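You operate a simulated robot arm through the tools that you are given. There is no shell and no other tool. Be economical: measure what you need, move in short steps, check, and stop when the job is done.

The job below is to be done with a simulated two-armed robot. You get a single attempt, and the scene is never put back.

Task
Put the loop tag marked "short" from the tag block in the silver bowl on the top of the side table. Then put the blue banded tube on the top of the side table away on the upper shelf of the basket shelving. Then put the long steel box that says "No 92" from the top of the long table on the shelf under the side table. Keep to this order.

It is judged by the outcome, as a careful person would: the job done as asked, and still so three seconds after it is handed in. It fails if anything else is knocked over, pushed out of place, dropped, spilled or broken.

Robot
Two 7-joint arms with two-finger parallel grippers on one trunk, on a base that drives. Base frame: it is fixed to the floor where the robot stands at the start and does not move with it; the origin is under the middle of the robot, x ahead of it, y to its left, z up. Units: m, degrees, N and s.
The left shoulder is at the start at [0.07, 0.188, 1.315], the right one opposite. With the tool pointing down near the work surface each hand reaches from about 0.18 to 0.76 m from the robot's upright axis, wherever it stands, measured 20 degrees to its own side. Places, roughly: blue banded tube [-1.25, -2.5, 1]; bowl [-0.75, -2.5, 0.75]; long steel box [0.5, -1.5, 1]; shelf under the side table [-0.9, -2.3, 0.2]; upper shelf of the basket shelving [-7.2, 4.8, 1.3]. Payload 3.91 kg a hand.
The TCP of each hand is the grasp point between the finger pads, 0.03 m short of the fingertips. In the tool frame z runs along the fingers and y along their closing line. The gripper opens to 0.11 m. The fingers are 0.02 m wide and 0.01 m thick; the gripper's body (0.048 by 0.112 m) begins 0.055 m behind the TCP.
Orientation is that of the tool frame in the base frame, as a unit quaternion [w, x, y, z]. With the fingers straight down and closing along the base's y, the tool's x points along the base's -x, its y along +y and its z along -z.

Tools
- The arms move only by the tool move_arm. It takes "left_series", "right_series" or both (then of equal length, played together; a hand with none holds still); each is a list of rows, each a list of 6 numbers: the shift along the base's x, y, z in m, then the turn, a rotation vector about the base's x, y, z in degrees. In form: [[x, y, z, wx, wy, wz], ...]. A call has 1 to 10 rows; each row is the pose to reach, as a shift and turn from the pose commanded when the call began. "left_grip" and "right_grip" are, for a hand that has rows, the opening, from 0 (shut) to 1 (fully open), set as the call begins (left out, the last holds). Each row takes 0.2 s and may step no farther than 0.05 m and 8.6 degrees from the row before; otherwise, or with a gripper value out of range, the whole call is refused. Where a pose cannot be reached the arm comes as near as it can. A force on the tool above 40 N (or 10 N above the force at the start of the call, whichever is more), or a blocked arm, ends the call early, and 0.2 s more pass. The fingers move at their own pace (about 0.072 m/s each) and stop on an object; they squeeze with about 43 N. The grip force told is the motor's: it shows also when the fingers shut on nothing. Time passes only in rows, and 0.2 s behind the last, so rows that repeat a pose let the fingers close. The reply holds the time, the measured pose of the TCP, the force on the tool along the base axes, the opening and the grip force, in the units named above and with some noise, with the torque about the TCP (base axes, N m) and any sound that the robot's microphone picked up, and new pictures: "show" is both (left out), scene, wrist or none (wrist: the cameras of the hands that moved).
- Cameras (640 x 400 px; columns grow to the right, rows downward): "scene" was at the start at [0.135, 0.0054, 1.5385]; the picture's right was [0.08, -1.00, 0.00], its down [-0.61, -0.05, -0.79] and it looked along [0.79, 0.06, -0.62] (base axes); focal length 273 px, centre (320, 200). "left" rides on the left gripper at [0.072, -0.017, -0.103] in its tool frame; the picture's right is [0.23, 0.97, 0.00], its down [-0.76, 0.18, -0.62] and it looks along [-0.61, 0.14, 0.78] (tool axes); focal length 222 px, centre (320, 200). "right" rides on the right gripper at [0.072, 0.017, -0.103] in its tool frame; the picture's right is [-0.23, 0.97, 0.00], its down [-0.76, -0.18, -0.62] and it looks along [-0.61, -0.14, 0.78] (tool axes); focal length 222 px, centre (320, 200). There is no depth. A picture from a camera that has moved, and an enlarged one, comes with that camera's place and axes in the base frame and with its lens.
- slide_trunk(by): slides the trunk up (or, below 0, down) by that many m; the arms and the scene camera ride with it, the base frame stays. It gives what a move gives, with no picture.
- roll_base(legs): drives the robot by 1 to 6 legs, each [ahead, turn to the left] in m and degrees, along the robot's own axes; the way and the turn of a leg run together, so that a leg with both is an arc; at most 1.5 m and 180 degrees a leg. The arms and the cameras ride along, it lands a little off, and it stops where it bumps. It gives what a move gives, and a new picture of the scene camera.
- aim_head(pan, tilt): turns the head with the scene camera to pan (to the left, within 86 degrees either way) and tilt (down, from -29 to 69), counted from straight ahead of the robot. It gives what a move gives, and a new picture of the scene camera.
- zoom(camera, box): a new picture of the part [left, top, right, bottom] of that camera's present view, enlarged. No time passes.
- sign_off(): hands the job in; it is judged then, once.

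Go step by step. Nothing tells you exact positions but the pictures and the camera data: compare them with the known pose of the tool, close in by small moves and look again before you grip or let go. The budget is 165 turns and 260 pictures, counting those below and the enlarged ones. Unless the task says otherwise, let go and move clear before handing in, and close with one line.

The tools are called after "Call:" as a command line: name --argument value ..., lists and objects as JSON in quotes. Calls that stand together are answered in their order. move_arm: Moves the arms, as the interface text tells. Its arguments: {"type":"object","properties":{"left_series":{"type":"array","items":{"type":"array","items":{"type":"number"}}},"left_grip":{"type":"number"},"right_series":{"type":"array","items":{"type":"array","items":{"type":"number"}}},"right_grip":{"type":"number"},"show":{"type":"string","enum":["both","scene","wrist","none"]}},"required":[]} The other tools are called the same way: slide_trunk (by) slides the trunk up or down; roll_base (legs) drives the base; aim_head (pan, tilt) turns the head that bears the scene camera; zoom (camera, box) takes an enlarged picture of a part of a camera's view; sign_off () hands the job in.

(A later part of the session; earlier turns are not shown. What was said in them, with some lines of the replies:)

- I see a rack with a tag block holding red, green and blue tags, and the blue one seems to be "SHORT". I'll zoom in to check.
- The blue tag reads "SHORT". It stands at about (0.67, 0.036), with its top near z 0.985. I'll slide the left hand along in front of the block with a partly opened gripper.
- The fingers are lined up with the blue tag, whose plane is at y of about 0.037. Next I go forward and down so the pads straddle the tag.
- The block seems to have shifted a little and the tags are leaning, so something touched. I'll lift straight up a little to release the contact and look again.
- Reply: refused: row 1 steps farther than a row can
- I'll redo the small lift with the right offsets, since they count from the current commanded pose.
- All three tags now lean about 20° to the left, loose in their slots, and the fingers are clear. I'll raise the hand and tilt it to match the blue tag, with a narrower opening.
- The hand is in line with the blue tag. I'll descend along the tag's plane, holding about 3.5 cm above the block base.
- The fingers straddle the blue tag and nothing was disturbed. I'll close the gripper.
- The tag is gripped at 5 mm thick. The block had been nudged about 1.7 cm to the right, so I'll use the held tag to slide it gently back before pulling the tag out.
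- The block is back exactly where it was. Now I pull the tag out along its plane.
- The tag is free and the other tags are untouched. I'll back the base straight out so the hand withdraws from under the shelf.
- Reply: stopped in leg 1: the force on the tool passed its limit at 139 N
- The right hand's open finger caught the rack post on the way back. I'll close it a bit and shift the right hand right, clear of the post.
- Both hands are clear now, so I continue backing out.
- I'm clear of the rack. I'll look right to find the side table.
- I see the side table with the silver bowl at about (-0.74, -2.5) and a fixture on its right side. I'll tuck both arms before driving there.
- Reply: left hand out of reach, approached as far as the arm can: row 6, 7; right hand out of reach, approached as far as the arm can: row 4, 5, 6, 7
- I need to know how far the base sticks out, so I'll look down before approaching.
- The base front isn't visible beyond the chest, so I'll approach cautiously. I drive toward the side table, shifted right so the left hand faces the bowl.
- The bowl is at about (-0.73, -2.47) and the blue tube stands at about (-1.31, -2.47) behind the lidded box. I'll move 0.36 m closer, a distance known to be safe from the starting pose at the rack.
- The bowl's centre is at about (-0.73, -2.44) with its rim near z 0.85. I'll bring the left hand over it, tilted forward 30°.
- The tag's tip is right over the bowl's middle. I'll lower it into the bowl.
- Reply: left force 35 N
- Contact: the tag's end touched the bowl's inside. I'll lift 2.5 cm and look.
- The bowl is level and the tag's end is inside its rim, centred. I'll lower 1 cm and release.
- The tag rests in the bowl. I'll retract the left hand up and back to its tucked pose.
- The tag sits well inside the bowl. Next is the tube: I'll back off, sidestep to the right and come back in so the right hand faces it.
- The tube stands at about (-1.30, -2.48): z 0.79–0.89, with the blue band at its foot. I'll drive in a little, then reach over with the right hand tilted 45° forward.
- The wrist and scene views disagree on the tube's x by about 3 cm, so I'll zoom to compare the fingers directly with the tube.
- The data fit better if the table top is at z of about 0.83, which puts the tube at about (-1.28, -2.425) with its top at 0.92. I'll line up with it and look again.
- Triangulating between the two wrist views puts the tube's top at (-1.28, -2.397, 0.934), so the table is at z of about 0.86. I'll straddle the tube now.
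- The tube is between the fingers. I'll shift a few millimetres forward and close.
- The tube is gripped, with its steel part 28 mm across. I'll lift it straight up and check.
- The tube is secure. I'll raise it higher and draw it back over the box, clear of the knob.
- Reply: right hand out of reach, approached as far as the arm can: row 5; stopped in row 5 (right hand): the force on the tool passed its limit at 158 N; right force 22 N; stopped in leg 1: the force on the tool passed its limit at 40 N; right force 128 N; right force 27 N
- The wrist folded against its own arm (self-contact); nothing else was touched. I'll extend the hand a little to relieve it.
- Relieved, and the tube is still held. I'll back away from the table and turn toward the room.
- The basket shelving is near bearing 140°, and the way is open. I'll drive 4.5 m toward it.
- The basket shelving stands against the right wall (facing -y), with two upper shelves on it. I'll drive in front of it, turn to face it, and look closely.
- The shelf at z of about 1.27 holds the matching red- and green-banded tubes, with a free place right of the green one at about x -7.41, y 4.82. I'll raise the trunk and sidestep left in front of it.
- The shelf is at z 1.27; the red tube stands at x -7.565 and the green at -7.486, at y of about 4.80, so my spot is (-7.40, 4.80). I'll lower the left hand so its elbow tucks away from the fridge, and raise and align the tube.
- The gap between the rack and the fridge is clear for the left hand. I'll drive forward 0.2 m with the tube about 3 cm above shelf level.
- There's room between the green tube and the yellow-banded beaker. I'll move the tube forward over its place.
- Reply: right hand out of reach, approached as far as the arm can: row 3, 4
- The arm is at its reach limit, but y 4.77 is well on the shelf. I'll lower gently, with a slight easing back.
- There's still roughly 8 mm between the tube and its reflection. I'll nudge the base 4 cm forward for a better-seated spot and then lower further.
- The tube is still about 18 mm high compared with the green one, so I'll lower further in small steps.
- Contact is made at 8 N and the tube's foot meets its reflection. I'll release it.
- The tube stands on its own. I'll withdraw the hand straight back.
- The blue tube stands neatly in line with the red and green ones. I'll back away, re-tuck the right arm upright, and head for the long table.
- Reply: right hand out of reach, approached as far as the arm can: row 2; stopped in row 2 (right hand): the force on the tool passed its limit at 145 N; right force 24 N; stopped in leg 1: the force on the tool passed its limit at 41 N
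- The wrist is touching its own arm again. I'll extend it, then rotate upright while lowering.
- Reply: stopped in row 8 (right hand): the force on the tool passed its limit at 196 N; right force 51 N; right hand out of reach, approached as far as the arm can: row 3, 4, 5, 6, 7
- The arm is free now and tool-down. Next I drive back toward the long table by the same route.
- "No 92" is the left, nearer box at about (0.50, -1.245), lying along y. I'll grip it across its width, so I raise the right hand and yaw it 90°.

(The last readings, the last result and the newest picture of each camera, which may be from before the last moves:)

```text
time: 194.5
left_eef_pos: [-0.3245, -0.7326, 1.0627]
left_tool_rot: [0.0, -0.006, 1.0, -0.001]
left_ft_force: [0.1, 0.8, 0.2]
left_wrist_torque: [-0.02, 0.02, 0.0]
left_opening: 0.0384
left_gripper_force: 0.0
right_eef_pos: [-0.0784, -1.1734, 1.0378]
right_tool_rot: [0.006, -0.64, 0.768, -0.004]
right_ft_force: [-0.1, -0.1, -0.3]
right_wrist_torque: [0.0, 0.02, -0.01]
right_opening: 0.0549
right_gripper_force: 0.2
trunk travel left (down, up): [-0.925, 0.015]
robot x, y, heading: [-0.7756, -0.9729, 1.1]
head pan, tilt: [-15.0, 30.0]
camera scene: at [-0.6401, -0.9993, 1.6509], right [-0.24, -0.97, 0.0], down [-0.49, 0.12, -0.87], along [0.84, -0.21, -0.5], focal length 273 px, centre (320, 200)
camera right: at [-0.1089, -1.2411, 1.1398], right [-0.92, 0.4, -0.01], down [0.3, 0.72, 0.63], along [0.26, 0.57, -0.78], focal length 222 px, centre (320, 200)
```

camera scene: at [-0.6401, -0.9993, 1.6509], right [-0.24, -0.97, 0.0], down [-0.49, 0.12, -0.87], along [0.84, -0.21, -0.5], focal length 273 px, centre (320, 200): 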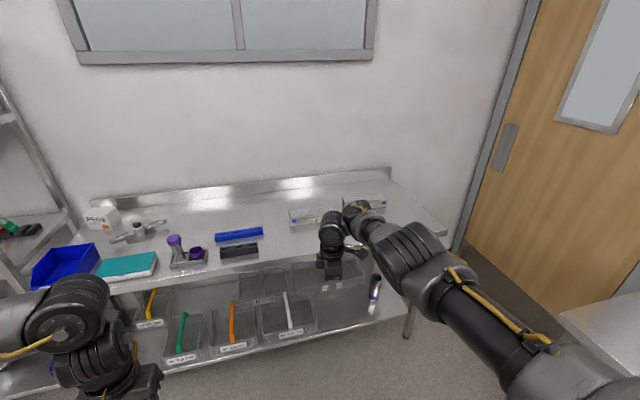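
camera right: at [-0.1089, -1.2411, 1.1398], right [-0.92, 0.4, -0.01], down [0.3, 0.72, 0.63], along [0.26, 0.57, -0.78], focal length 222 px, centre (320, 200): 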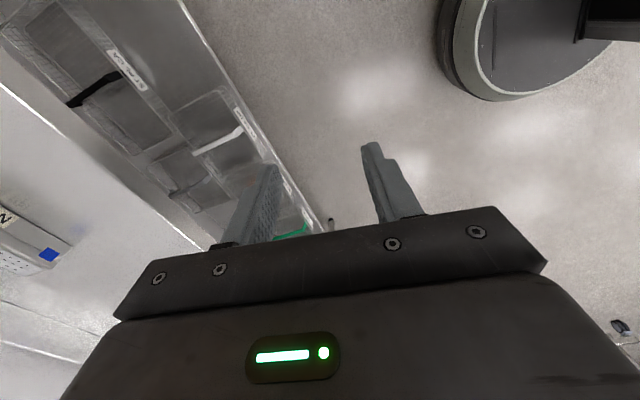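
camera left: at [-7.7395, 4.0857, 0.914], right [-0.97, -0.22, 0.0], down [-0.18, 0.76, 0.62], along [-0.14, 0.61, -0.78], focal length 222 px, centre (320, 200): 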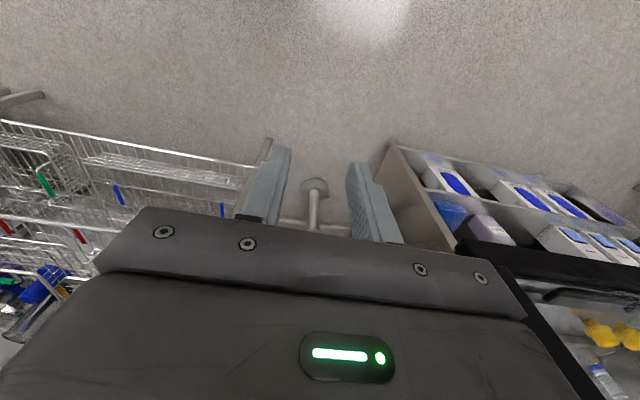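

Useful: the base is round, about 0.28 m in radius. I'll raise the left hand, finish the yaw, and drive in so the right hand ends above the box.

Call:
move_arm --left_series '[[0, 0, 0.04, 0, 0, 0], [0, 0, 0.08, 0, 0, 0], [0, 0, 0.12, 0, 0, 0]]' --right_series '[[0, 0, 0.01, 0, 0, 4], [0, 0, 0.02, 0, 0, 8], [0, 0, 0.02, 0, 0, 10]]' --right_grip 0.95 --show "none"

Call:
roll_base --legs '[[0.56, 0]]'

Call:
aim_head --pan -25 --tilt 45

Call:
zoom --camera "right" --box '[0, 0, 640, 400]'

```text
time: 195.3
left_eef_pos: [-0.324, -0.733, 1.1786]
left_tool_rot: [-0.001, -0.003, 1.0, -0.003]
left_ft_force: [0.1, -0.3, 0.2]
left_wrist_torque: [-0.01, -0.03, 0.05]
left_opening: 0.0385
left_gripper_force: 0.2
right_eef_pos: [-0.0785, -1.1714, 1.0582]
right_tool_rot: [0.006, -0.704, 0.71, -0.003]
right_ft_force: [-1.0, 0.6, 0.1]
right_wrist_torque: [-0.03, -0.02, 0.0]
right_opening: 0.1043
right_gripper_force: 0.0
trunk travel left (down, up): [-0.925, 0.015]
robot x, y, heading: [-0.774, -0.975, 0.9]
head pan, tilt: [-15.0, 30.0]
```

```text
time: 198.5
left_eef_pos: [0.2285, -0.7099, 1.1803]
left_tool_rot: [-0.001, -0.013, 1.0, -0.002]
left_ft_force: [-0.5, 0.9, -0.1]
left_wrist_torque: [0.01, -0.02, -0.01]
left_opening: 0.0385
left_gripper_force: 0.1
right_eef_pos: [0.481, -1.1451, 1.059]
right_tool_rot: [-0.006, 0.711, -0.703, 0.002]
right_ft_force: [0.4, 0.0, 0.1]
right_wrist_torque: [0.02, 0.01, -0.01]
right_opening: 0.1046
right_gripper_force: 0.1
trunk travel left (down, up): [-0.925, 0.015]
robot x, y, heading: [-0.2175, -0.9632, 1.9]
head pan, tilt: [-15.0, 30.0]
camera scene: at [-0.0836, -0.9827, 1.6511], right [-0.23, -0.97, 0.0], down [-0.49, 0.11, -0.87], along [0.84, -0.2, -0.5], focal length 273 px, centre (320, 200)
```

scene: 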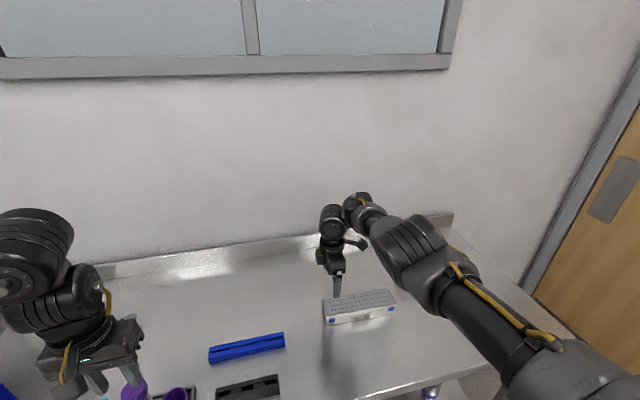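

```text
time: 199.3
left_eef_pos: [0.2301, -0.7096, 1.1805]
left_tool_rot: [-0.001, -0.012, 1.0, -0.003]
left_ft_force: [-0.3, -0.3, -1.4]
left_wrist_torque: [0.01, 0.02, -0.02]
left_opening: 0.0384
left_gripper_force: 0.1
right_eef_pos: [0.4832, -1.1454, 1.0584]
right_tool_rot: [-0.007, 0.711, -0.703, 0.002]
right_ft_force: [0.6, 0.4, 0.0]
right_wrist_torque: [0.01, 0.01, -0.03]
right_opening: 0.1043
right_gripper_force: 0.1
trunk travel left (down, up): [-0.925, 0.015]
robot x, y, heading: [-0.2219, -0.9634, 2.0]
head pan, tilt: [-25.0, 45.0]
camera scene: at [-0.0946, -0.994, 1.6283], right [-0.39, -0.92, 0.0], down [-0.65, 0.28, -0.71], along [0.65, -0.28, -0.71], focal length 273 px, centre (320, 200)
```

scene: 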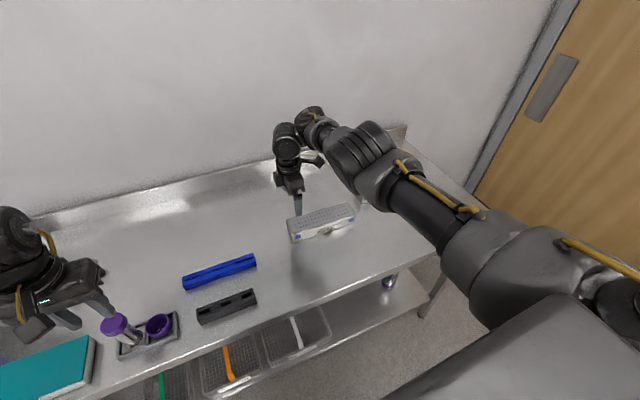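

```text
1.00 times, centred on (320, 200) of right (not enlarged: the box is as wide or as high as the picture)
camera zoom: at [0.4665, -1.2184, 1.16], right [-0.98, 0.22, -0.01], down [0.16, 0.76, 0.63], along [0.14, 0.61, -0.78], focal length 222 px, centre (320, 200)
```

zoom: 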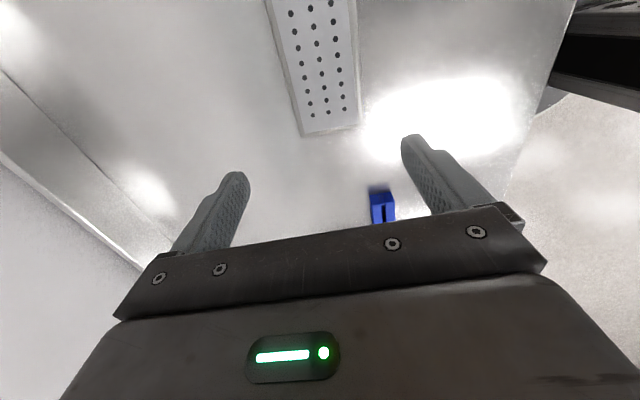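

The box top spans x 0.443–0.511 and y -1.12 to -1.36, with its top at z of about 0.925. I'll centre over it and descend partway to check.

Call:
move_arm --right_series '[[-0.003, -0.045, 0, 0, 0, 0], [-0.006, -0.09, -0.01, 0, 0, 0], [-0.006, -0.097, -0.05, 0, 0, 0], [-0.006, -0.097, -0.085, 0, 0, 0]]'

```text
time: 200.3
left_eef_pos: [0.23, -0.7106, 1.1785]
left_tool_rot: [-0.001, -0.013, 1.0, -0.003]
left_ft_force: [0.6, -0.4, -0.1]
left_wrist_torque: [0.02, 0.03, 0.03]
left_opening: 0.0384
left_gripper_force: 0.0
right_eef_pos: [0.4773, -1.2378, 0.9726]
right_tool_rot: [-0.006, 0.71, -0.704, 0.003]
right_ft_force: [0.0, -0.4, 0.7]
right_wrist_torque: [-0.01, 0.0, 0.01]
right_opening: 0.1047
right_gripper_force: 0.0
trunk travel left (down, up): [-0.925, 0.015]
robot x, y, heading: [-0.2167, -0.9629, 1.9]
head pan, tilt: [-25.0, 45.0]
camera scene: at [-0.0947, -0.9938, 1.6283], right [-0.39, -0.92, 0.0], down [-0.65, 0.28, -0.71], along [0.65, -0.28, -0.71], focal length 273 px, centre (320, 200)
camera right: at [0.4594, -1.3117, 1.0737], right [-0.98, 0.22, -0.01], down [0.16, 0.76, 0.63], along [0.15, 0.61, -0.78], focal length 222 px, centre (320, 200)
```

scene: 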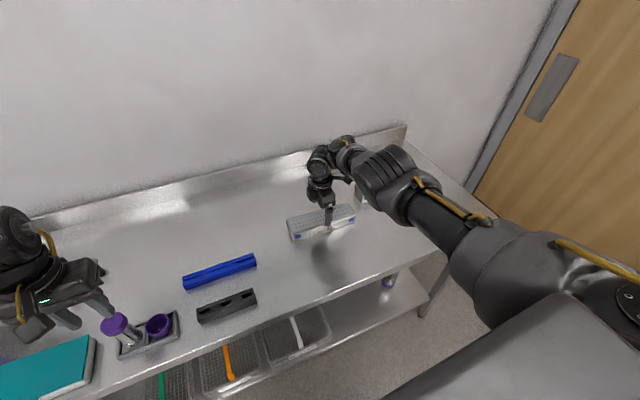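
right: 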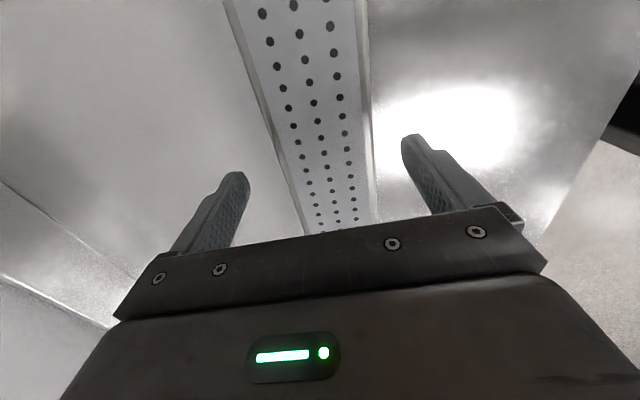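

Aligned within 4 mm. I'll descend and close.

Call:
move_arm --right_series '[[-0.004, -0.003, -0.02, 0, 0, 0], [-0.004, -0.003, -0.035, 0, 0, 0], [-0.004, -0.003, -0.047, 0, 0, 0]]' --show "wrist"

Call:
zoom --camera "scene" --box '[260, 150, 400, 260]'

```text
time: 201.1
left_eef_pos: [0.2294, -0.7113, 1.179]
left_tool_rot: [0.0, -0.013, 1.0, -0.004]
left_ft_force: [-1.0, -0.7, 0.9]
left_wrist_torque: [0.0, 0.0, -0.01]
left_opening: 0.0384
left_gripper_force: 0.1
right_eef_pos: [0.4721, -1.2437, 0.9255]
right_tool_rot: [-0.006, 0.711, -0.704, 0.002]
right_ft_force: [0.8, 0.2, -0.8]
right_wrist_torque: [0.01, 0.04, -0.02]
right_opening: 0.1047
right_gripper_force: 0.0
trunk travel left (down, up): [-0.925, 0.015]
robot x, y, heading: [-0.2165, -0.9611, 2.2]
head pan, tilt: [-25.0, 45.0]
camera right: at [0.4538, -1.317, 1.0268], right [-0.98, 0.22, -0.01], down [0.16, 0.76, 0.63], along [0.15, 0.61, -0.78], focal length 222 px, centre (320, 200)
```

right: 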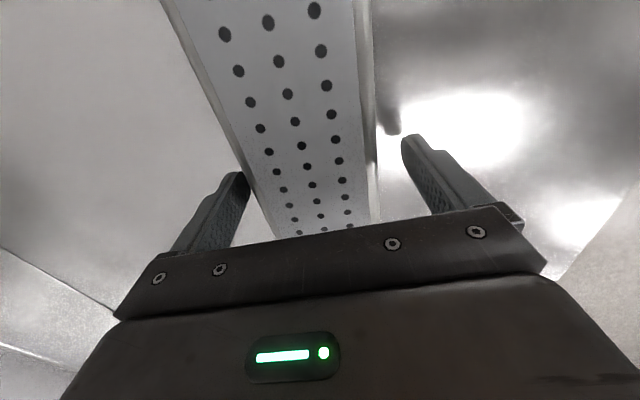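

```text
3.64 times, centred on (330, 205) of scene
camera zoom: at [-0.0954, -0.9942, 1.6283], right [-0.39, -0.92, 0.0], down [-0.65, 0.28, -0.71], along [0.65, -0.28, -0.71], focal length 994 px, centre (284, 182)
```

zoom: 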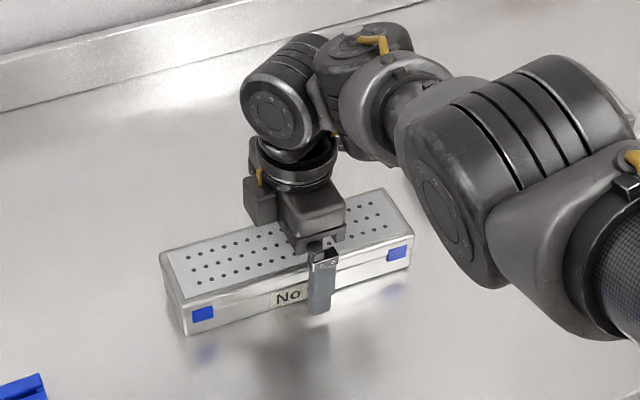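

Call:
move_arm --right_series '[[0, 0.006, -0.003, 0, 0, 0], [0, 0.012, -0.004, 0, 0, 0]]' --show "none"

Call:
move_arm --right_series '[[0, 0, 0, 0, 0, 0], [0, 0, 0, 0, 0, 0], [0, 0, 0, 0, 0, 0], [0, 0, 0, 0, 0, 0]]' --right_grip 0 --show "none"

Call:
move_arm --right_series '[[0, 0, 0.02, 0, 0, 0], [0, 0, 0.05, 0, 0, 0]]' --show "both"

```text
time: 201.7
left_eef_pos: [0.23, -0.7096, 1.1793]
left_tool_rot: [0.0, -0.013, 1.0, -0.002]
left_ft_force: [-0.3, -0.7, 0.1]
left_wrist_torque: [0.01, 0.0, 0.01]
left_opening: 0.0385
left_gripper_force: 0.0
right_eef_pos: [0.4709, -1.2333, 0.9229]
right_tool_rot: [-0.006, 0.711, -0.703, 0.003]
right_ft_force: [0.2, 0.5, 0.5]
right_wrist_torque: [0.03, -0.02, -0.03]
right_opening: 0.1047
right_gripper_force: 0.1
trunk travel left (down, up): [-0.925, 0.015]
robot x, y, heading: [-0.2201, -0.9596, 2.0]
head pan, tilt: [-25.0, 45.0]
```

```text
time: 202.7
left_eef_pos: [0.2289, -0.7092, 1.1788]
left_tool_rot: [0.0, -0.014, 1.0, -0.003]
left_ft_force: [0.2, 0.3, 0.6]
left_wrist_torque: [0.02, 0.05, 0.01]
left_opening: 0.0383
left_gripper_force: 0.1
right_eef_pos: [0.4712, -1.2335, 0.9209]
right_tool_rot: [-0.007, 0.711, -0.703, 0.003]
right_ft_force: [1.3, -0.2, 1.8]
right_wrist_torque: [-0.28, 0.24, -0.19]
right_opening: 0.0721
right_gripper_force: 43.1
trunk travel left (down, up): [-0.925, 0.015]
robot x, y, heading: [-0.2208, -0.9632, 1.8]
head pan, tilt: [-25.0, 45.0]
```

```text
time: 203.3
left_eef_pos: [0.23, -0.7102, 1.1799]
left_tool_rot: [0.0, -0.013, 1.0, -0.003]
left_ft_force: [-0.3, 0.3, 0.0]
left_wrist_torque: [-0.01, 0.0, 0.01]
left_opening: 0.0386
left_gripper_force: 0.2
right_eef_pos: [0.4715, -1.232, 0.9719]
right_tool_rot: [-0.006, 0.711, -0.703, 0.001]
right_ft_force: [-1.0, -0.1, -5.5]
right_wrist_torque: [0.05, 0.02, -0.02]
right_opening: 0.0718
right_gripper_force: 43.5
trunk travel left (down, up): [-0.925, 0.015]
robot x, y, heading: [-0.2186, -0.9646, 1.8]
head pan, tilt: [-25.0, 45.0]
camera scene: at [-0.0954, -0.9944, 1.6282], right [-0.39, -0.92, 0.0], down [-0.65, 0.28, -0.71], along [0.65, -0.28, -0.71], focal length 273 px, centre (320, 200)
camera right: at [0.4548, -1.3049, 1.0746], right [-0.98, 0.22, -0.01], down [0.16, 0.76, 0.63], along [0.14, 0.61, -0.78], focal length 222 px, centre (320, 200)
```

scene: 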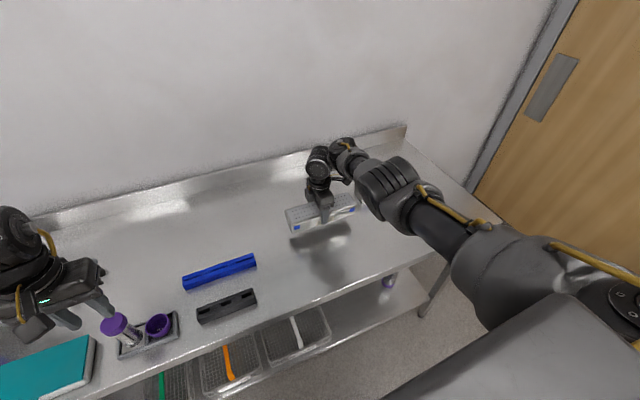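
right: 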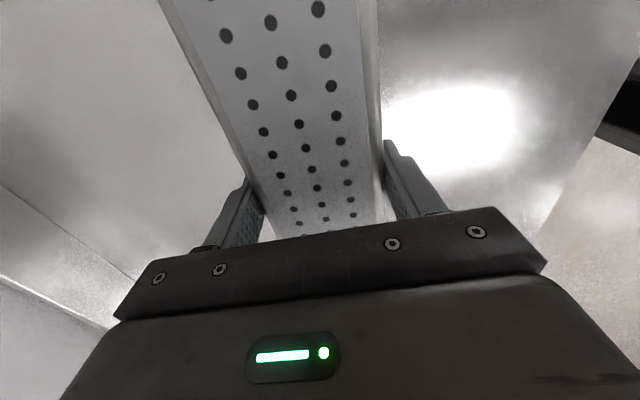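

The box is held level and weighs little. I'll lift it a bit more, back off, and turn to face the side table.

Call:
move_arm --right_series '[[0, 0, 0.03, 0, 0, 0], [0, 0, 0.06, 0, 0, 0]]' --show "none"

Call:
roll_base --legs '[[-0.6, 0], [0, -91.8]]'

Call:
aim_head --pan 0 --tilt 35

```text
time: 203.9
left_eef_pos: [0.2289, -0.7096, 1.1787]
left_tool_rot: [0.0, -0.013, 1.0, -0.003]
left_ft_force: [-0.3, -0.4, 0.0]
left_wrist_torque: [0.02, -0.02, 0.02]
left_opening: 0.0385
left_gripper_force: 0.1
right_eef_pos: [0.4728, -1.2333, 1.0308]
right_tool_rot: [-0.005, 0.71, -0.704, 0.002]
right_ft_force: [0.5, 0.6, -5.8]
right_wrist_torque: [0.01, -0.01, -0.01]
right_opening: 0.072
right_gripper_force: 42.5
trunk travel left (down, up): [-0.925, 0.015]
robot x, y, heading: [-0.2199, -0.9613, 2.1]
head pan, tilt: [-25.0, 45.0]
```

```text
time: 211.1
left_eef_pos: [-0.576, -1.4357, 1.1794]
left_tool_rot: [-0.002, 0.709, 0.705, -0.001]
left_ft_force: [-0.1, 0.3, -0.2]
left_wrist_torque: [-0.01, 0.0, 0.01]
left_opening: 0.0386
left_gripper_force: 0.0
right_eef_pos: [-1.1047, -1.6631, 1.0309]
right_tool_rot: [0.003, 0.009, 1.0, -0.007]
right_ft_force: [0.3, 0.1, -5.3]
right_wrist_torque: [0.04, -0.05, -0.03]
right_opening: 0.0718
right_gripper_force: 42.8
trunk travel left (down, up): [-0.925, 0.015]
robot x, y, heading: [-0.8142, -0.9801, -89.6]
head pan, tilt: [-25.0, 45.0]
camera scene: at [-0.8499, -1.1065, 1.6282], right [-0.91, 0.42, 0.0], down [0.3, 0.64, -0.71], along [-0.3, -0.64, -0.71], focal length 273 px, centre (320, 200)
```

scene: 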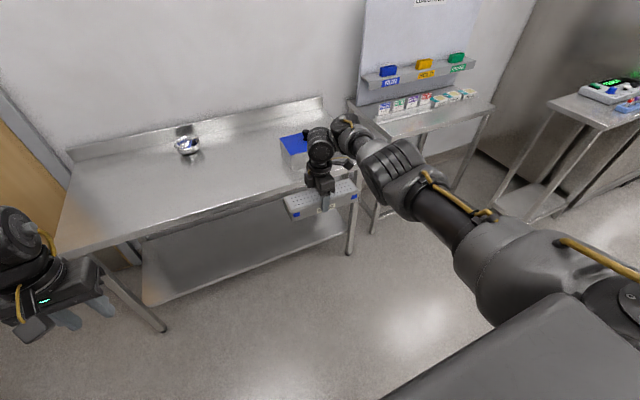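

```text
time: 212.0
left_eef_pos: [-0.5762, -1.4355, 1.179]
left_tool_rot: [-0.002, 0.708, 0.706, 0.0]
left_ft_force: [-0.8, 0.4, -0.4]
left_wrist_torque: [-0.02, -0.03, -0.02]
left_opening: 0.0385
left_gripper_force: 0.1
right_eef_pos: [-1.1065, -1.6646, 1.0302]
right_tool_rot: [0.003, 0.01, 1.0, -0.005]
right_ft_force: [-0.5, 0.1, -5.7]
right_wrist_torque: [0.01, -0.05, 0.01]
right_opening: 0.0719
right_gripper_force: 43.6
trunk travel left (down, up): [-0.925, 0.015]
robot x, y, heading: [-0.8187, -0.9786, -89.9]
head pan, tilt: [0.0, 35.0]
camera scene: at [-0.8164, -1.1207, 1.643], right [-1.0, 0.0, 0.0], down [0.0, 0.57, -0.82], along [0.0, -0.82, -0.57], focal length 273 px, centre (320, 200)
```

scene: 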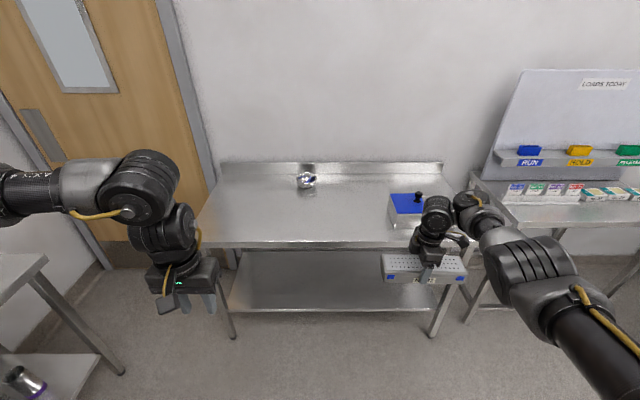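

Now at the side table with clearance. I'll lower the trunk 0.70 m so the box can go under the table top.

Call:
slide_trunk --by -0.7

Call:
aim_head --pan 0 --tilt 20

```text
refused: -0.7 is not a number from -0.4 to 0.4
```

```text
time: 212.8
left_eef_pos: [-0.5758, -1.4357, 1.1786]
left_tool_rot: [-0.002, 0.708, 0.706, -0.001]
left_ft_force: [-0.6, 0.0, 0.4]
left_wrist_torque: [0.02, -0.01, 0.03]
left_opening: 0.0384
left_gripper_force: 0.1
right_eef_pos: [-1.105, -1.6631, 1.0301]
right_tool_rot: [0.004, 0.009, 1.0, -0.006]
right_ft_force: [0.8, -0.8, -6.5]
right_wrist_torque: [0.0, -0.01, 0.0]
right_opening: 0.0716
right_gripper_force: 43.1
trunk travel left (down, up): [-0.925, 0.015]
robot x, y, heading: [-0.8146, -0.9792, -90.0]
head pan, tilt: [0.0, 20.0]
camera scene: at [-0.816, -1.1258, 1.6668], right [-1.0, 0.0, 0.0], down [0.0, 0.34, -0.94], along [0.0, -0.94, -0.34], focal length 273 px, centre (320, 200)
```

scene: 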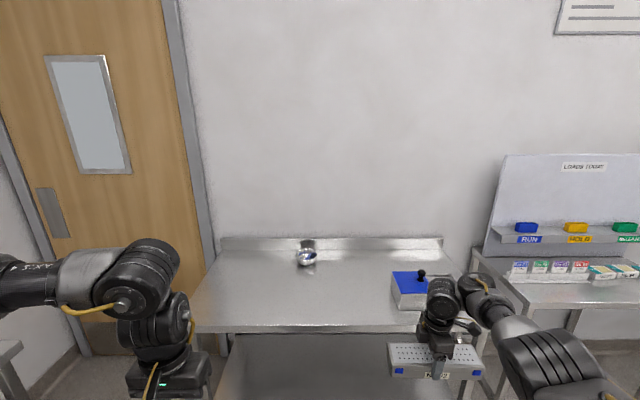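

Call:
slide_trunk --by -0.38

Call:
slide_trunk --by -0.32

Call:
aim_head --pan -10 --tilt 25

```text
time: 216.4
left_eef_pos: [-0.576, -1.4368, 0.8002]
left_tool_rot: [-0.002, 0.708, 0.706, -0.001]
left_ft_force: [-0.1, 0.2, 0.5]
left_wrist_torque: [0.02, 0.04, -0.01]
left_opening: 0.0385
left_gripper_force: 0.0
right_eef_pos: [-1.1054, -1.6637, 0.6513]
right_tool_rot: [0.003, 0.01, 1.0, -0.006]
right_ft_force: [-0.4, 0.8, -7.2]
right_wrist_torque: [-0.01, -0.04, -0.03]
right_opening: 0.072
right_gripper_force: 42.9
trunk travel left (down, up): [-0.545, 0.395]
robot x, y, heading: [-0.8133, -0.9761, -90.0]
head pan, tilt: [0.0, 20.0]
```

```text
time: 219.6
left_eef_pos: [-0.5765, -1.4353, 0.4791]
left_tool_rot: [-0.003, 0.708, 0.706, -0.001]
left_ft_force: [0.3, 0.5, 0.5]
left_wrist_torque: [-0.03, 0.02, -0.01]
left_opening: 0.0386
left_gripper_force: 0.1
right_eef_pos: [-1.1067, -1.6639, 0.3305]
right_tool_rot: [0.004, 0.01, 1.0, -0.006]
right_ft_force: [-1.0, 0.3, -5.0]
right_wrist_torque: [0.0, -0.03, 0.0]
right_opening: 0.0716
right_gripper_force: 43.2
trunk travel left (down, up): [-0.225, 0.715]
robot x, y, heading: [-0.8185, -0.9787, -89.8]
head pan, tilt: [0.0, 20.0]
```

```text
time: 220.3
left_eef_pos: [-0.5765, -1.4363, 0.4797]
left_tool_rot: [-0.003, 0.708, 0.706, -0.001]
left_ft_force: [0.8, 0.0, -0.3]
left_wrist_torque: [0.01, 0.02, -0.02]
left_opening: 0.0386
left_gripper_force: 0.1
right_eef_pos: [-1.1052, -1.6641, 0.33]
right_tool_rot: [0.003, 0.01, 1.0, -0.005]
right_ft_force: [-0.2, -0.1, -5.9]
right_wrist_torque: [-0.01, 0.0, 0.02]
right_opening: 0.0719
right_gripper_force: 43.4
trunk travel left (down, up): [-0.225, 0.715]
robot x, y, heading: [-0.8183, -0.9801, -89.7]
head pan, tilt: [-10.0, 25.0]
camera scene: at [-0.8318, -1.1229, 0.9588], right [-0.99, 0.17, 0.0], down [0.07, 0.42, -0.91], along [-0.15, -0.89, -0.42], focal length 273 px, centre (320, 200)
```

scene: 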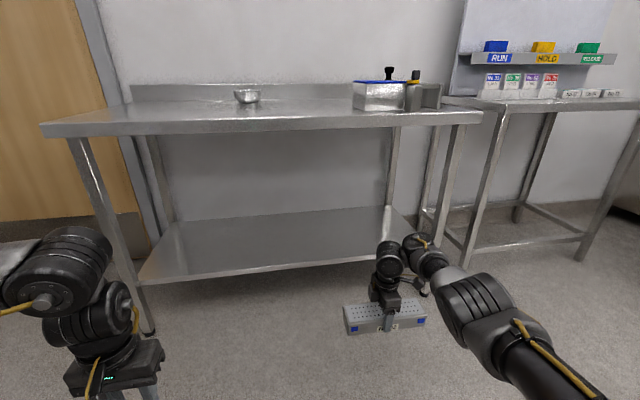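

The shelf's front edge is at about y -2.03, z 0.24, and the box's underside is at 0.29. I'll raise the box 2 cm and drive in partway.

Call:
move_arm --right_series '[[0, 0, 0.02, 0, 0, 0]]' --show "none"

Call:
roll_base --legs '[[0.28, 0]]'

Call:
zoom --camera "right" --box '[0, 0, 640, 400]'

```text
time: 220.7
left_eef_pos: [-0.5756, -1.4352, 0.4795]
left_tool_rot: [-0.003, 0.708, 0.706, -0.002]
left_ft_force: [-0.7, -0.2, 0.4]
left_wrist_torque: [-0.01, 0.02, -0.02]
left_opening: 0.0383
left_gripper_force: 0.1
right_eef_pos: [-1.1056, -1.6638, 0.3526]
right_tool_rot: [0.004, 0.01, 1.0, -0.006]
right_ft_force: [0.3, -0.2, -6.8]
right_wrist_torque: [-0.02, -0.03, -0.02]
right_opening: 0.0718
right_gripper_force: 42.6
trunk travel left (down, up): [-0.225, 0.715]
robot x, y, heading: [-0.8133, -0.9792, -89.8]
head pan, tilt: [-10.0, 25.0]
```

```text
time: 222.7
left_eef_pos: [-0.574, -1.7144, 0.4779]
left_tool_rot: [-0.003, 0.707, 0.707, -0.002]
left_ft_force: [-0.7, 0.3, 0.6]
left_wrist_torque: [0.01, -0.01, -0.02]
left_opening: 0.0388
left_gripper_force: 0.0
right_eef_pos: [-1.1037, -1.9441, 0.3519]
right_tool_rot: [0.003, 0.009, 1.0, -0.005]
right_ft_force: [-0.9, -0.2, -6.2]
right_wrist_torque: [-0.04, -0.06, 0.0]
right_opening: 0.072
right_gripper_force: 42.5
trunk travel left (down, up): [-0.225, 0.715]
robot x, y, heading: [-0.8127, -1.2613, -89.7]
head pan, tilt: [-10.0, 25.0]
camera scene: at [-0.8302, -1.4031, 0.9587], right [-0.99, 0.17, 0.0], down [0.07, 0.42, -0.91], along [-0.15, -0.89, -0.42], focal length 273 px, centre (320, 200)
```

scene: 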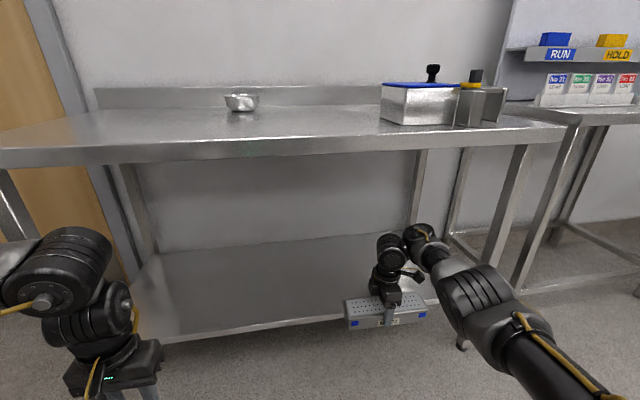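

```text
1.00 times, centred on (320, 200) of right (not enlarged: the box is as wide or as high as the picture)
camera zoom: at [-1.176, -1.9242, 0.4535], right [0.24, 0.97, -0.01], down [0.75, -0.18, 0.63], along [0.61, -0.16, -0.78], focal length 222 px, centre (320, 200)
```

zoom: 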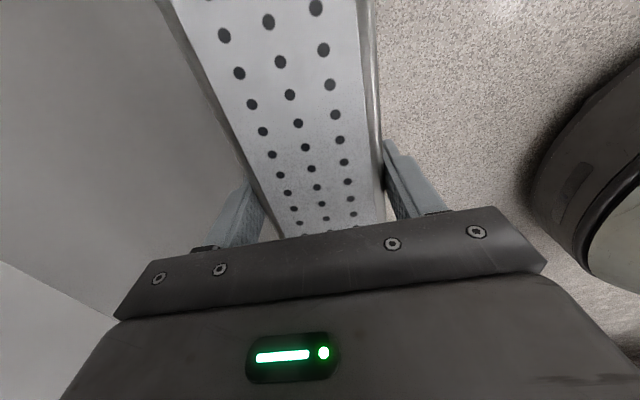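

There's good clearance around the box. I'll drive the last 0.21 m in.

Call:
roll_base --legs '[[0.21, 0]]'

Call:
aim_head --pan -20 --tilt 35

```text
time: 224.3
left_eef_pos: [-0.5738, -1.9246, 0.4785]
left_tool_rot: [-0.003, 0.709, 0.706, -0.002]
left_ft_force: [0.5, -0.2, 0.9]
left_wrist_torque: [0.01, 0.01, 0.03]
left_opening: 0.0386
left_gripper_force: 0.0
right_eef_pos: [-1.1032, -2.1522, 0.352]
right_tool_rot: [0.003, 0.009, 1.0, -0.005]
right_ft_force: [0.7, -0.5, -5.0]
right_wrist_torque: [0.01, -0.07, 0.03]
right_opening: 0.0718
right_gripper_force: 43.0
trunk travel left (down, up): [-0.225, 0.715]
robot x, y, heading: [-0.8128, -1.4678, -90.0]
head pan, tilt: [-10.0, 25.0]
camera scene: at [-0.8293, -1.6129, 0.9587], right [-0.99, 0.17, 0.0], down [0.07, 0.42, -0.91], along [-0.15, -0.89, -0.42], focal length 273 px, centre (320, 200)
```

scene: 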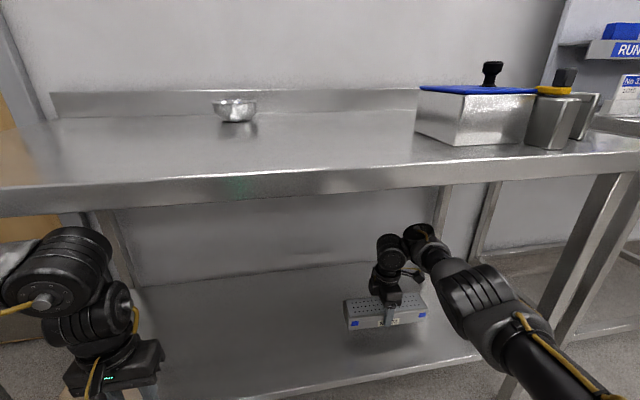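

```text
time: 225.0
left_eef_pos: [-0.5737, -1.925, 0.4786]
left_tool_rot: [-0.003, 0.709, 0.705, -0.001]
left_ft_force: [-0.3, -0.3, 0.2]
left_wrist_torque: [0.0, 0.02, -0.01]
left_opening: 0.0386
left_gripper_force: 0.2
right_eef_pos: [-1.1035, -2.1528, 0.3518]
right_tool_rot: [0.004, 0.009, 1.0, -0.006]
right_ft_force: [0.5, 0.2, -6.7]
right_wrist_torque: [0.0, -0.03, 0.02]
right_opening: 0.0721
right_gripper_force: 43.2
trunk travel left (down, up): [-0.225, 0.715]
robot x, y, heading: [-0.813, -1.4688, -89.8]
head pan, tilt: [-20.0, 35.0]
camera scene: at [-0.8434, -1.6048, 0.943], right [-0.94, 0.34, 0.0], down [0.19, 0.54, -0.82], along [-0.28, -0.77, -0.57], focal length 273 px, centre (320, 200)
```

scene: 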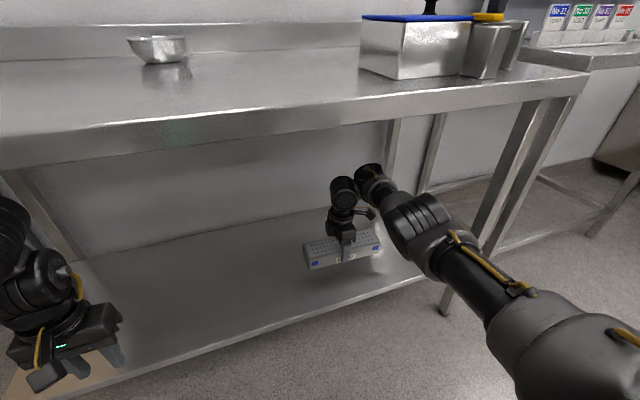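

The box is over the shelf, well inside its edge. I'll lower in small steps.

Call:
move_arm --right_series '[[0, -0.005, -0.012, 0, 0, 0], [0, -0.01, -0.024, 0, 0, 0], [0, -0.01, -0.036, 0, 0, 0], [0, -0.01, -0.036, 0, 0, 0]]' --show "none"

Call:
zoom --camera "scene" --box '[270, 160, 430, 300]'

```text
time: 226.0
left_eef_pos: [-0.5727, -1.9247, 0.4796]
left_tool_rot: [-0.003, 0.709, 0.706, -0.001]
left_ft_force: [-0.3, 0.2, 0.5]
left_wrist_torque: [0.0, 0.01, -0.01]
left_opening: 0.0384
left_gripper_force: 0.1
right_eef_pos: [-1.1058, -2.161, 0.316]
right_tool_rot: [0.003, 0.009, 1.0, -0.005]
right_ft_force: [0.4, 1.1, -6.5]
right_wrist_torque: [0.0, -0.02, -0.03]
right_opening: 0.0719
right_gripper_force: 42.9
trunk travel left (down, up): [-0.225, 0.715]
robot x, y, heading: [-0.8102, -1.4731, -89.4]
head pan, tilt: [-20.0, 35.0]
```

```text
2.86 times, centred on (350, 230) of scene
camera zoom: at [-0.8434, -1.6048, 0.943], right [-0.94, 0.34, 0.0], down [0.19, 0.54, -0.82], along [-0.28, -0.77, -0.57], focal length 781 px, centre (234, 114)
```

zoom: 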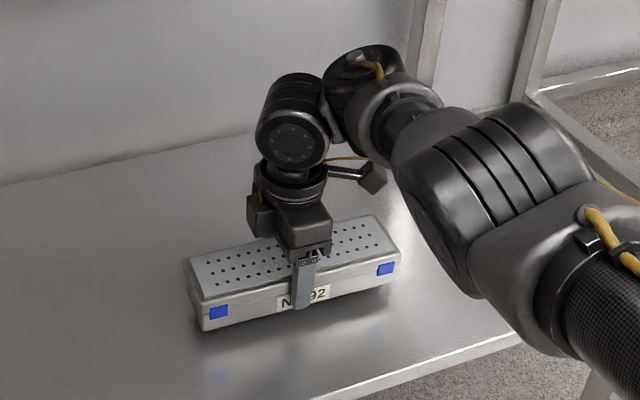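

By the reflection, about 2 cm remain. I'll continue down.

Call:
move_arm --right_series '[[0, 0, -0.006, 0, 0, 0], [0, 0, -0.012, 0, 0, 0], [0, 0, -0.016, 0, 0, 0], [0, 0, -0.016, 0, 0, 0]]' --show "none"

Call:
zoom --camera "scene" --box '[270, 160, 430, 300]'

```text
time: 227.0
left_eef_pos: [-0.5729, -1.9256, 0.479]
left_tool_rot: [-0.002, 0.709, 0.706, 0.0]
left_ft_force: [-0.4, -0.4, -0.5]
left_wrist_torque: [0.01, -0.03, 0.03]
left_opening: 0.0385
left_gripper_force: 0.1
right_eef_pos: [-1.104, -2.1624, 0.3003]
right_tool_rot: [0.003, 0.01, 1.0, -0.005]
right_ft_force: [0.1, -0.6, -5.6]
right_wrist_torque: [0.01, -0.03, 0.04]
right_opening: 0.0716
right_gripper_force: 42.9
trunk travel left (down, up): [-0.225, 0.715]
robot x, y, heading: [-0.8139, -1.4728, -89.8]
head pan, tilt: [-20.0, 35.0]
```

```text
2.86 times, centred on (350, 230) of scene
camera zoom: at [-0.8434, -1.6048, 0.943], right [-0.94, 0.34, 0.0], down [0.19, 0.54, -0.82], along [-0.28, -0.77, -0.57], focal length 781 px, centre (234, 114)
```

zoom: 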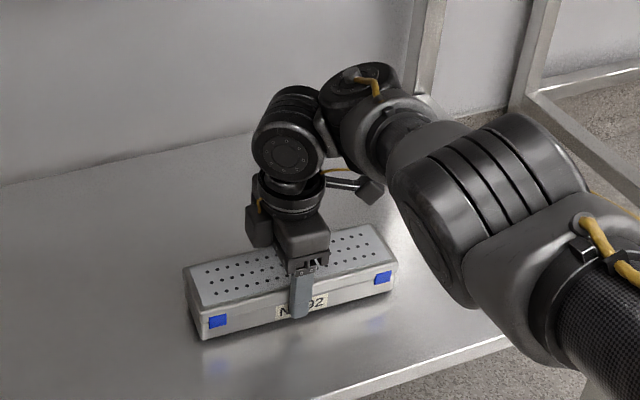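

Call:
move_arm --right_series '[[0, 0, -0.003, 0, 0, 0], [0, 0, -0.006, 0, 0, 0], [0, 0, -0.006, 0, 0, 0]]' --show "none"

```text
time: 227.8
left_eef_pos: [-0.5734, -1.925, 0.4797]
left_tool_rot: [-0.002, 0.708, 0.706, -0.001]
left_ft_force: [0.0, 0.8, -0.2]
left_wrist_torque: [0.0, 0.03, 0.01]
left_opening: 0.0385
left_gripper_force: 0.0
right_eef_pos: [-1.1044, -2.163, 0.2946]
right_tool_rot: [0.002, 0.01, 1.0, -0.005]
right_ft_force: [0.2, 0.3, -5.6]
right_wrist_torque: [0.02, -0.04, -0.02]
right_opening: 0.0718
right_gripper_force: 43.1
trunk travel left (down, up): [-0.225, 0.715]
robot x, y, heading: [-0.8123, -1.4725, -89.9]
head pan, tilt: [-20.0, 35.0]
```

Call:
move_arm --right_series '[[0, 0, -0.003, 0, 0, 0], [0, 0, -0.006, 0, 0, 0], [0, 0, -0.006, 0, 0, 0]]' --show "none"

Call:
zoom --camera "scene" --box '[290, 210, 410, 290]'

```text
time: 228.6
left_eef_pos: [-0.5727, -1.9246, 0.4801]
left_tool_rot: [-0.002, 0.708, 0.706, -0.003]
left_ft_force: [-0.9, -0.1, 0.4]
left_wrist_torque: [-0.01, -0.01, 0.01]
left_opening: 0.0388
left_gripper_force: 0.1
right_eef_pos: [-1.103, -2.1645, 0.2921]
right_tool_rot: [0.003, 0.01, 1.0, -0.008]
right_ft_force: [-2.9, 3.3, 18.2]
right_wrist_torque: [0.95, 0.01, 0.02]
right_opening: 0.0716
right_gripper_force: 42.9
trunk travel left (down, up): [-0.225, 0.715]
robot x, y, heading: [-0.8126, -1.4722, -89.7]
head pan, tilt: [-20.0, 35.0]
```

```text
5.00 times, centred on (350, 250) of scene
camera zoom: at [-0.8425, -1.6023, 0.9437], right [-0.94, 0.34, 0.0], down [0.19, 0.54, -0.82], along [-0.28, -0.77, -0.57], focal length 1366 px, centre (170, -50)
```

zoom: 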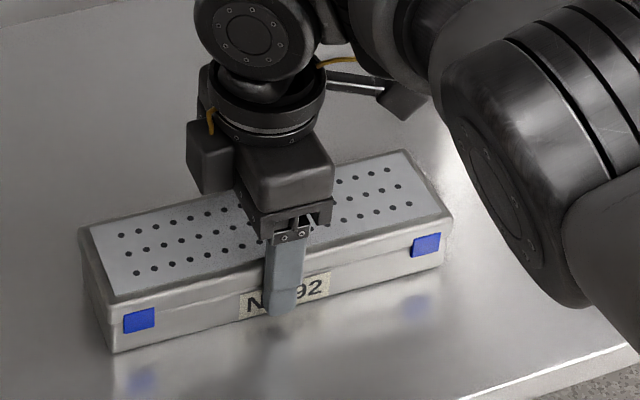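

The box is resting on the shelf. I'll ease up 1 mm and open the gripper.

Call:
move_arm --right_series '[[0, 0, 0.002, 0, 0, 0], [0, 0, 0.002, 0, 0, 0]]' --show "none"

Call:
move_arm --right_series '[[0, 0, 0, 0, 0, 0], [0, 0, 0, 0, 0, 0], [0, 0, 0, 0, 0, 0]]' --right_grip 0.97 --show "scene"

Call:
zoom --camera "right" --box '[0, 0, 640, 400]'

```text
time: 229.2
left_eef_pos: [-0.5725, -1.9241, 0.479]
left_tool_rot: [-0.003, 0.708, 0.706, -0.003]
left_ft_force: [0.2, -0.1, -0.2]
left_wrist_torque: [0.01, 0.01, -0.01]
left_opening: 0.0386
left_gripper_force: 0.1
right_eef_pos: [-1.1026, -2.1647, 0.292]
right_tool_rot: [0.003, 0.009, 1.0, -0.008]
right_ft_force: [-2.6, -7.3, 12.6]
right_wrist_torque: [0.35, 0.82, 0.33]
right_opening: 0.0717
right_gripper_force: 43.0
trunk travel left (down, up): [-0.225, 0.715]
robot x, y, heading: [-0.8123, -1.4684, -90.0]
head pan, tilt: [-20.0, 35.0]
```

```text
time: 230.0
left_eef_pos: [-0.5733, -1.9245, 0.4798]
left_tool_rot: [-0.003, 0.708, 0.706, -0.001]
left_ft_force: [0.7, -0.3, -0.1]
left_wrist_torque: [-0.04, 0.0, 0.01]
left_opening: 0.0384
left_gripper_force: 0.1
right_eef_pos: [-1.1029, -2.1635, 0.2899]
right_tool_rot: [0.002, 0.009, 1.0, -0.006]
right_ft_force: [-0.2, 0.0, -0.7]
right_wrist_torque: [-0.01, -0.01, -0.04]
right_opening: 0.1067
right_gripper_force: 0.1
trunk travel left (down, up): [-0.225, 0.715]
robot x, y, heading: [-0.8146, -1.473, -90.1]
head pan, tilt: [-20.0, 35.0]
camera scene: at [-0.8432, -1.6041, 0.9431], right [-0.94, 0.34, 0.0], down [0.19, 0.54, -0.82], along [-0.28, -0.77, -0.57], focal length 273 px, centre (320, 200)
```

scene: 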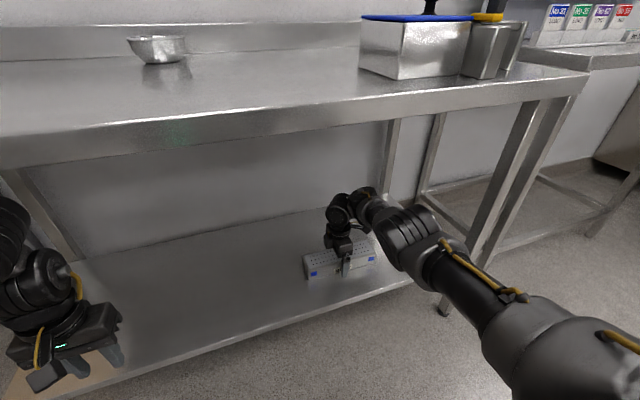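

```text
1.00 times, centred on (320, 200) of right (not enlarged: the box is as wide or as high as the picture)
camera zoom: at [-1.1755, -2.1434, 0.3921], right [0.25, 0.97, -0.01], down [0.75, -0.19, 0.63], along [0.61, -0.16, -0.78], focal length 222 px, centre (320, 200)
```

zoom: 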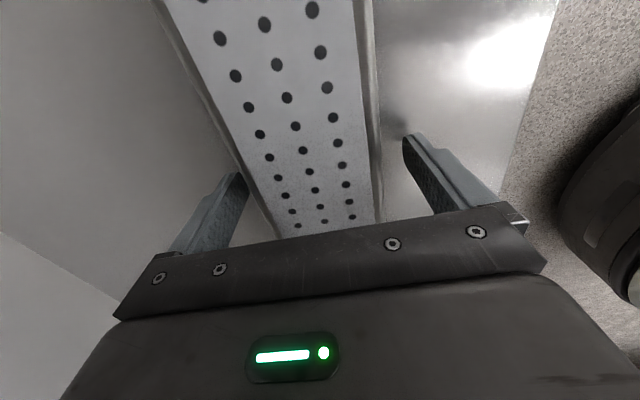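

Released, with both fingers clear. I'll lift straight up, then back the base out.

Call:
move_arm --right_series '[[0, 0, 0.03, 0, 0, 0], [0, 0, 0.06, 0, 0, 0], [0, 0, 0.09, 0, 0, 0]]' --show "none"

Call:
roll_base --legs '[[-0.6, 0]]'

Call:
zoom --camera "scene" --box '[200, 60, 460, 260]'

```text
time: 230.8
left_eef_pos: [-0.5735, -1.9255, 0.4791]
left_tool_rot: [-0.002, 0.708, 0.706, -0.002]
left_ft_force: [0.0, 0.1, 0.2]
left_wrist_torque: [-0.01, -0.01, 0.04]
left_opening: 0.0386
left_gripper_force: 0.1
right_eef_pos: [-1.1044, -2.1616, 0.3839]
right_tool_rot: [0.002, 0.01, 1.0, -0.006]
right_ft_force: [0.3, 0.3, 0.3]
right_wrist_torque: [-0.02, -0.01, -0.01]
right_opening: 0.1066
right_gripper_force: 0.0
trunk travel left (down, up): [-0.225, 0.715]
robot x, y, heading: [-0.8115, -1.4696, -89.8]
head pan, tilt: [-20.0, 35.0]
```

```text
time: 234.2
left_eef_pos: [-0.5773, -1.3304, 0.4789]
left_tool_rot: [-0.001, 0.71, 0.704, -0.002]
left_ft_force: [-0.1, 0.1, -0.2]
left_wrist_torque: [-0.02, 0.01, 0.02]
left_opening: 0.0384
left_gripper_force: 0.0
right_eef_pos: [-1.1103, -1.5658, 0.3847]
right_tool_rot: [0.003, 0.012, 1.0, -0.006]
right_ft_force: [0.3, -0.2, 0.2]
right_wrist_torque: [-0.01, -0.01, 0.04]
right_opening: 0.1066
right_gripper_force: 0.1
trunk travel left (down, up): [-0.225, 0.715]
robot x, y, heading: [-0.815, -0.8735, -90.1]
head pan, tilt: [-20.0, 35.0]
camera scene: at [-0.8449, -1.0082, 0.9432], right [-0.94, 0.34, 0.0], down [0.2, 0.54, -0.82], along [-0.28, -0.77, -0.57], focal length 273 px, centre (320, 200)
```

scene: 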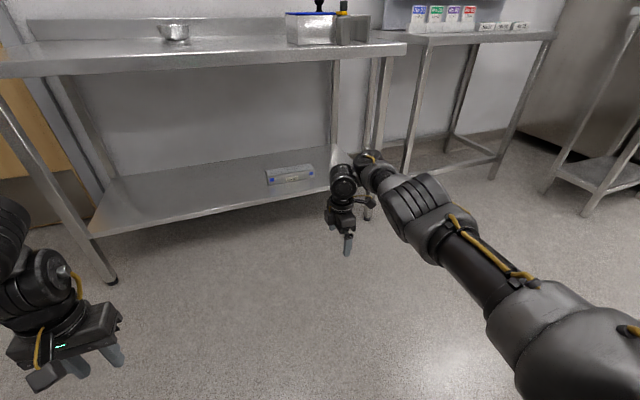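

```text
2.00 times, centred on (330, 160) of scene
camera zoom: at [-0.8449, -1.0082, 0.9432], right [-0.94, 0.34, 0.0], down [0.2, 0.54, -0.82], along [-0.28, -0.77, -0.57], focal length 547 px, centre (300, 280)
```

zoom: 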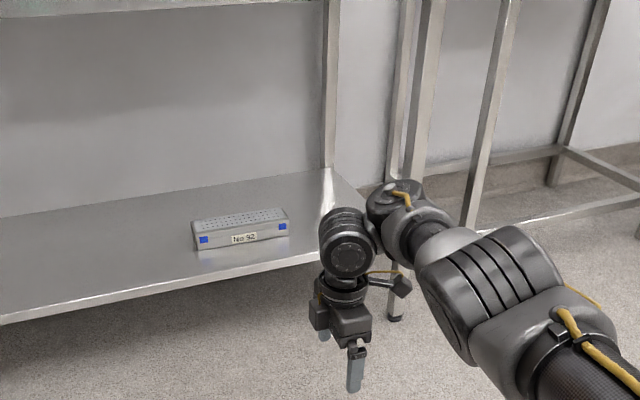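

All three items are in place: the "short" tag in the silver bowl, the blue banded tube on the upper shelf, and the "No 92" box on the shelf under the side table. Both hands are clear, so I'm handing in.

Call:
sign_off

```text
The job is handed in.
```

All three items were placed in the order you asked and the job is handed in. Along the way I nudged the tag block about 1.7 cm and slid it back, left its other two tags leaning in their slots, briefly pressed on the bowl, and knocked the right hand against the rack post.
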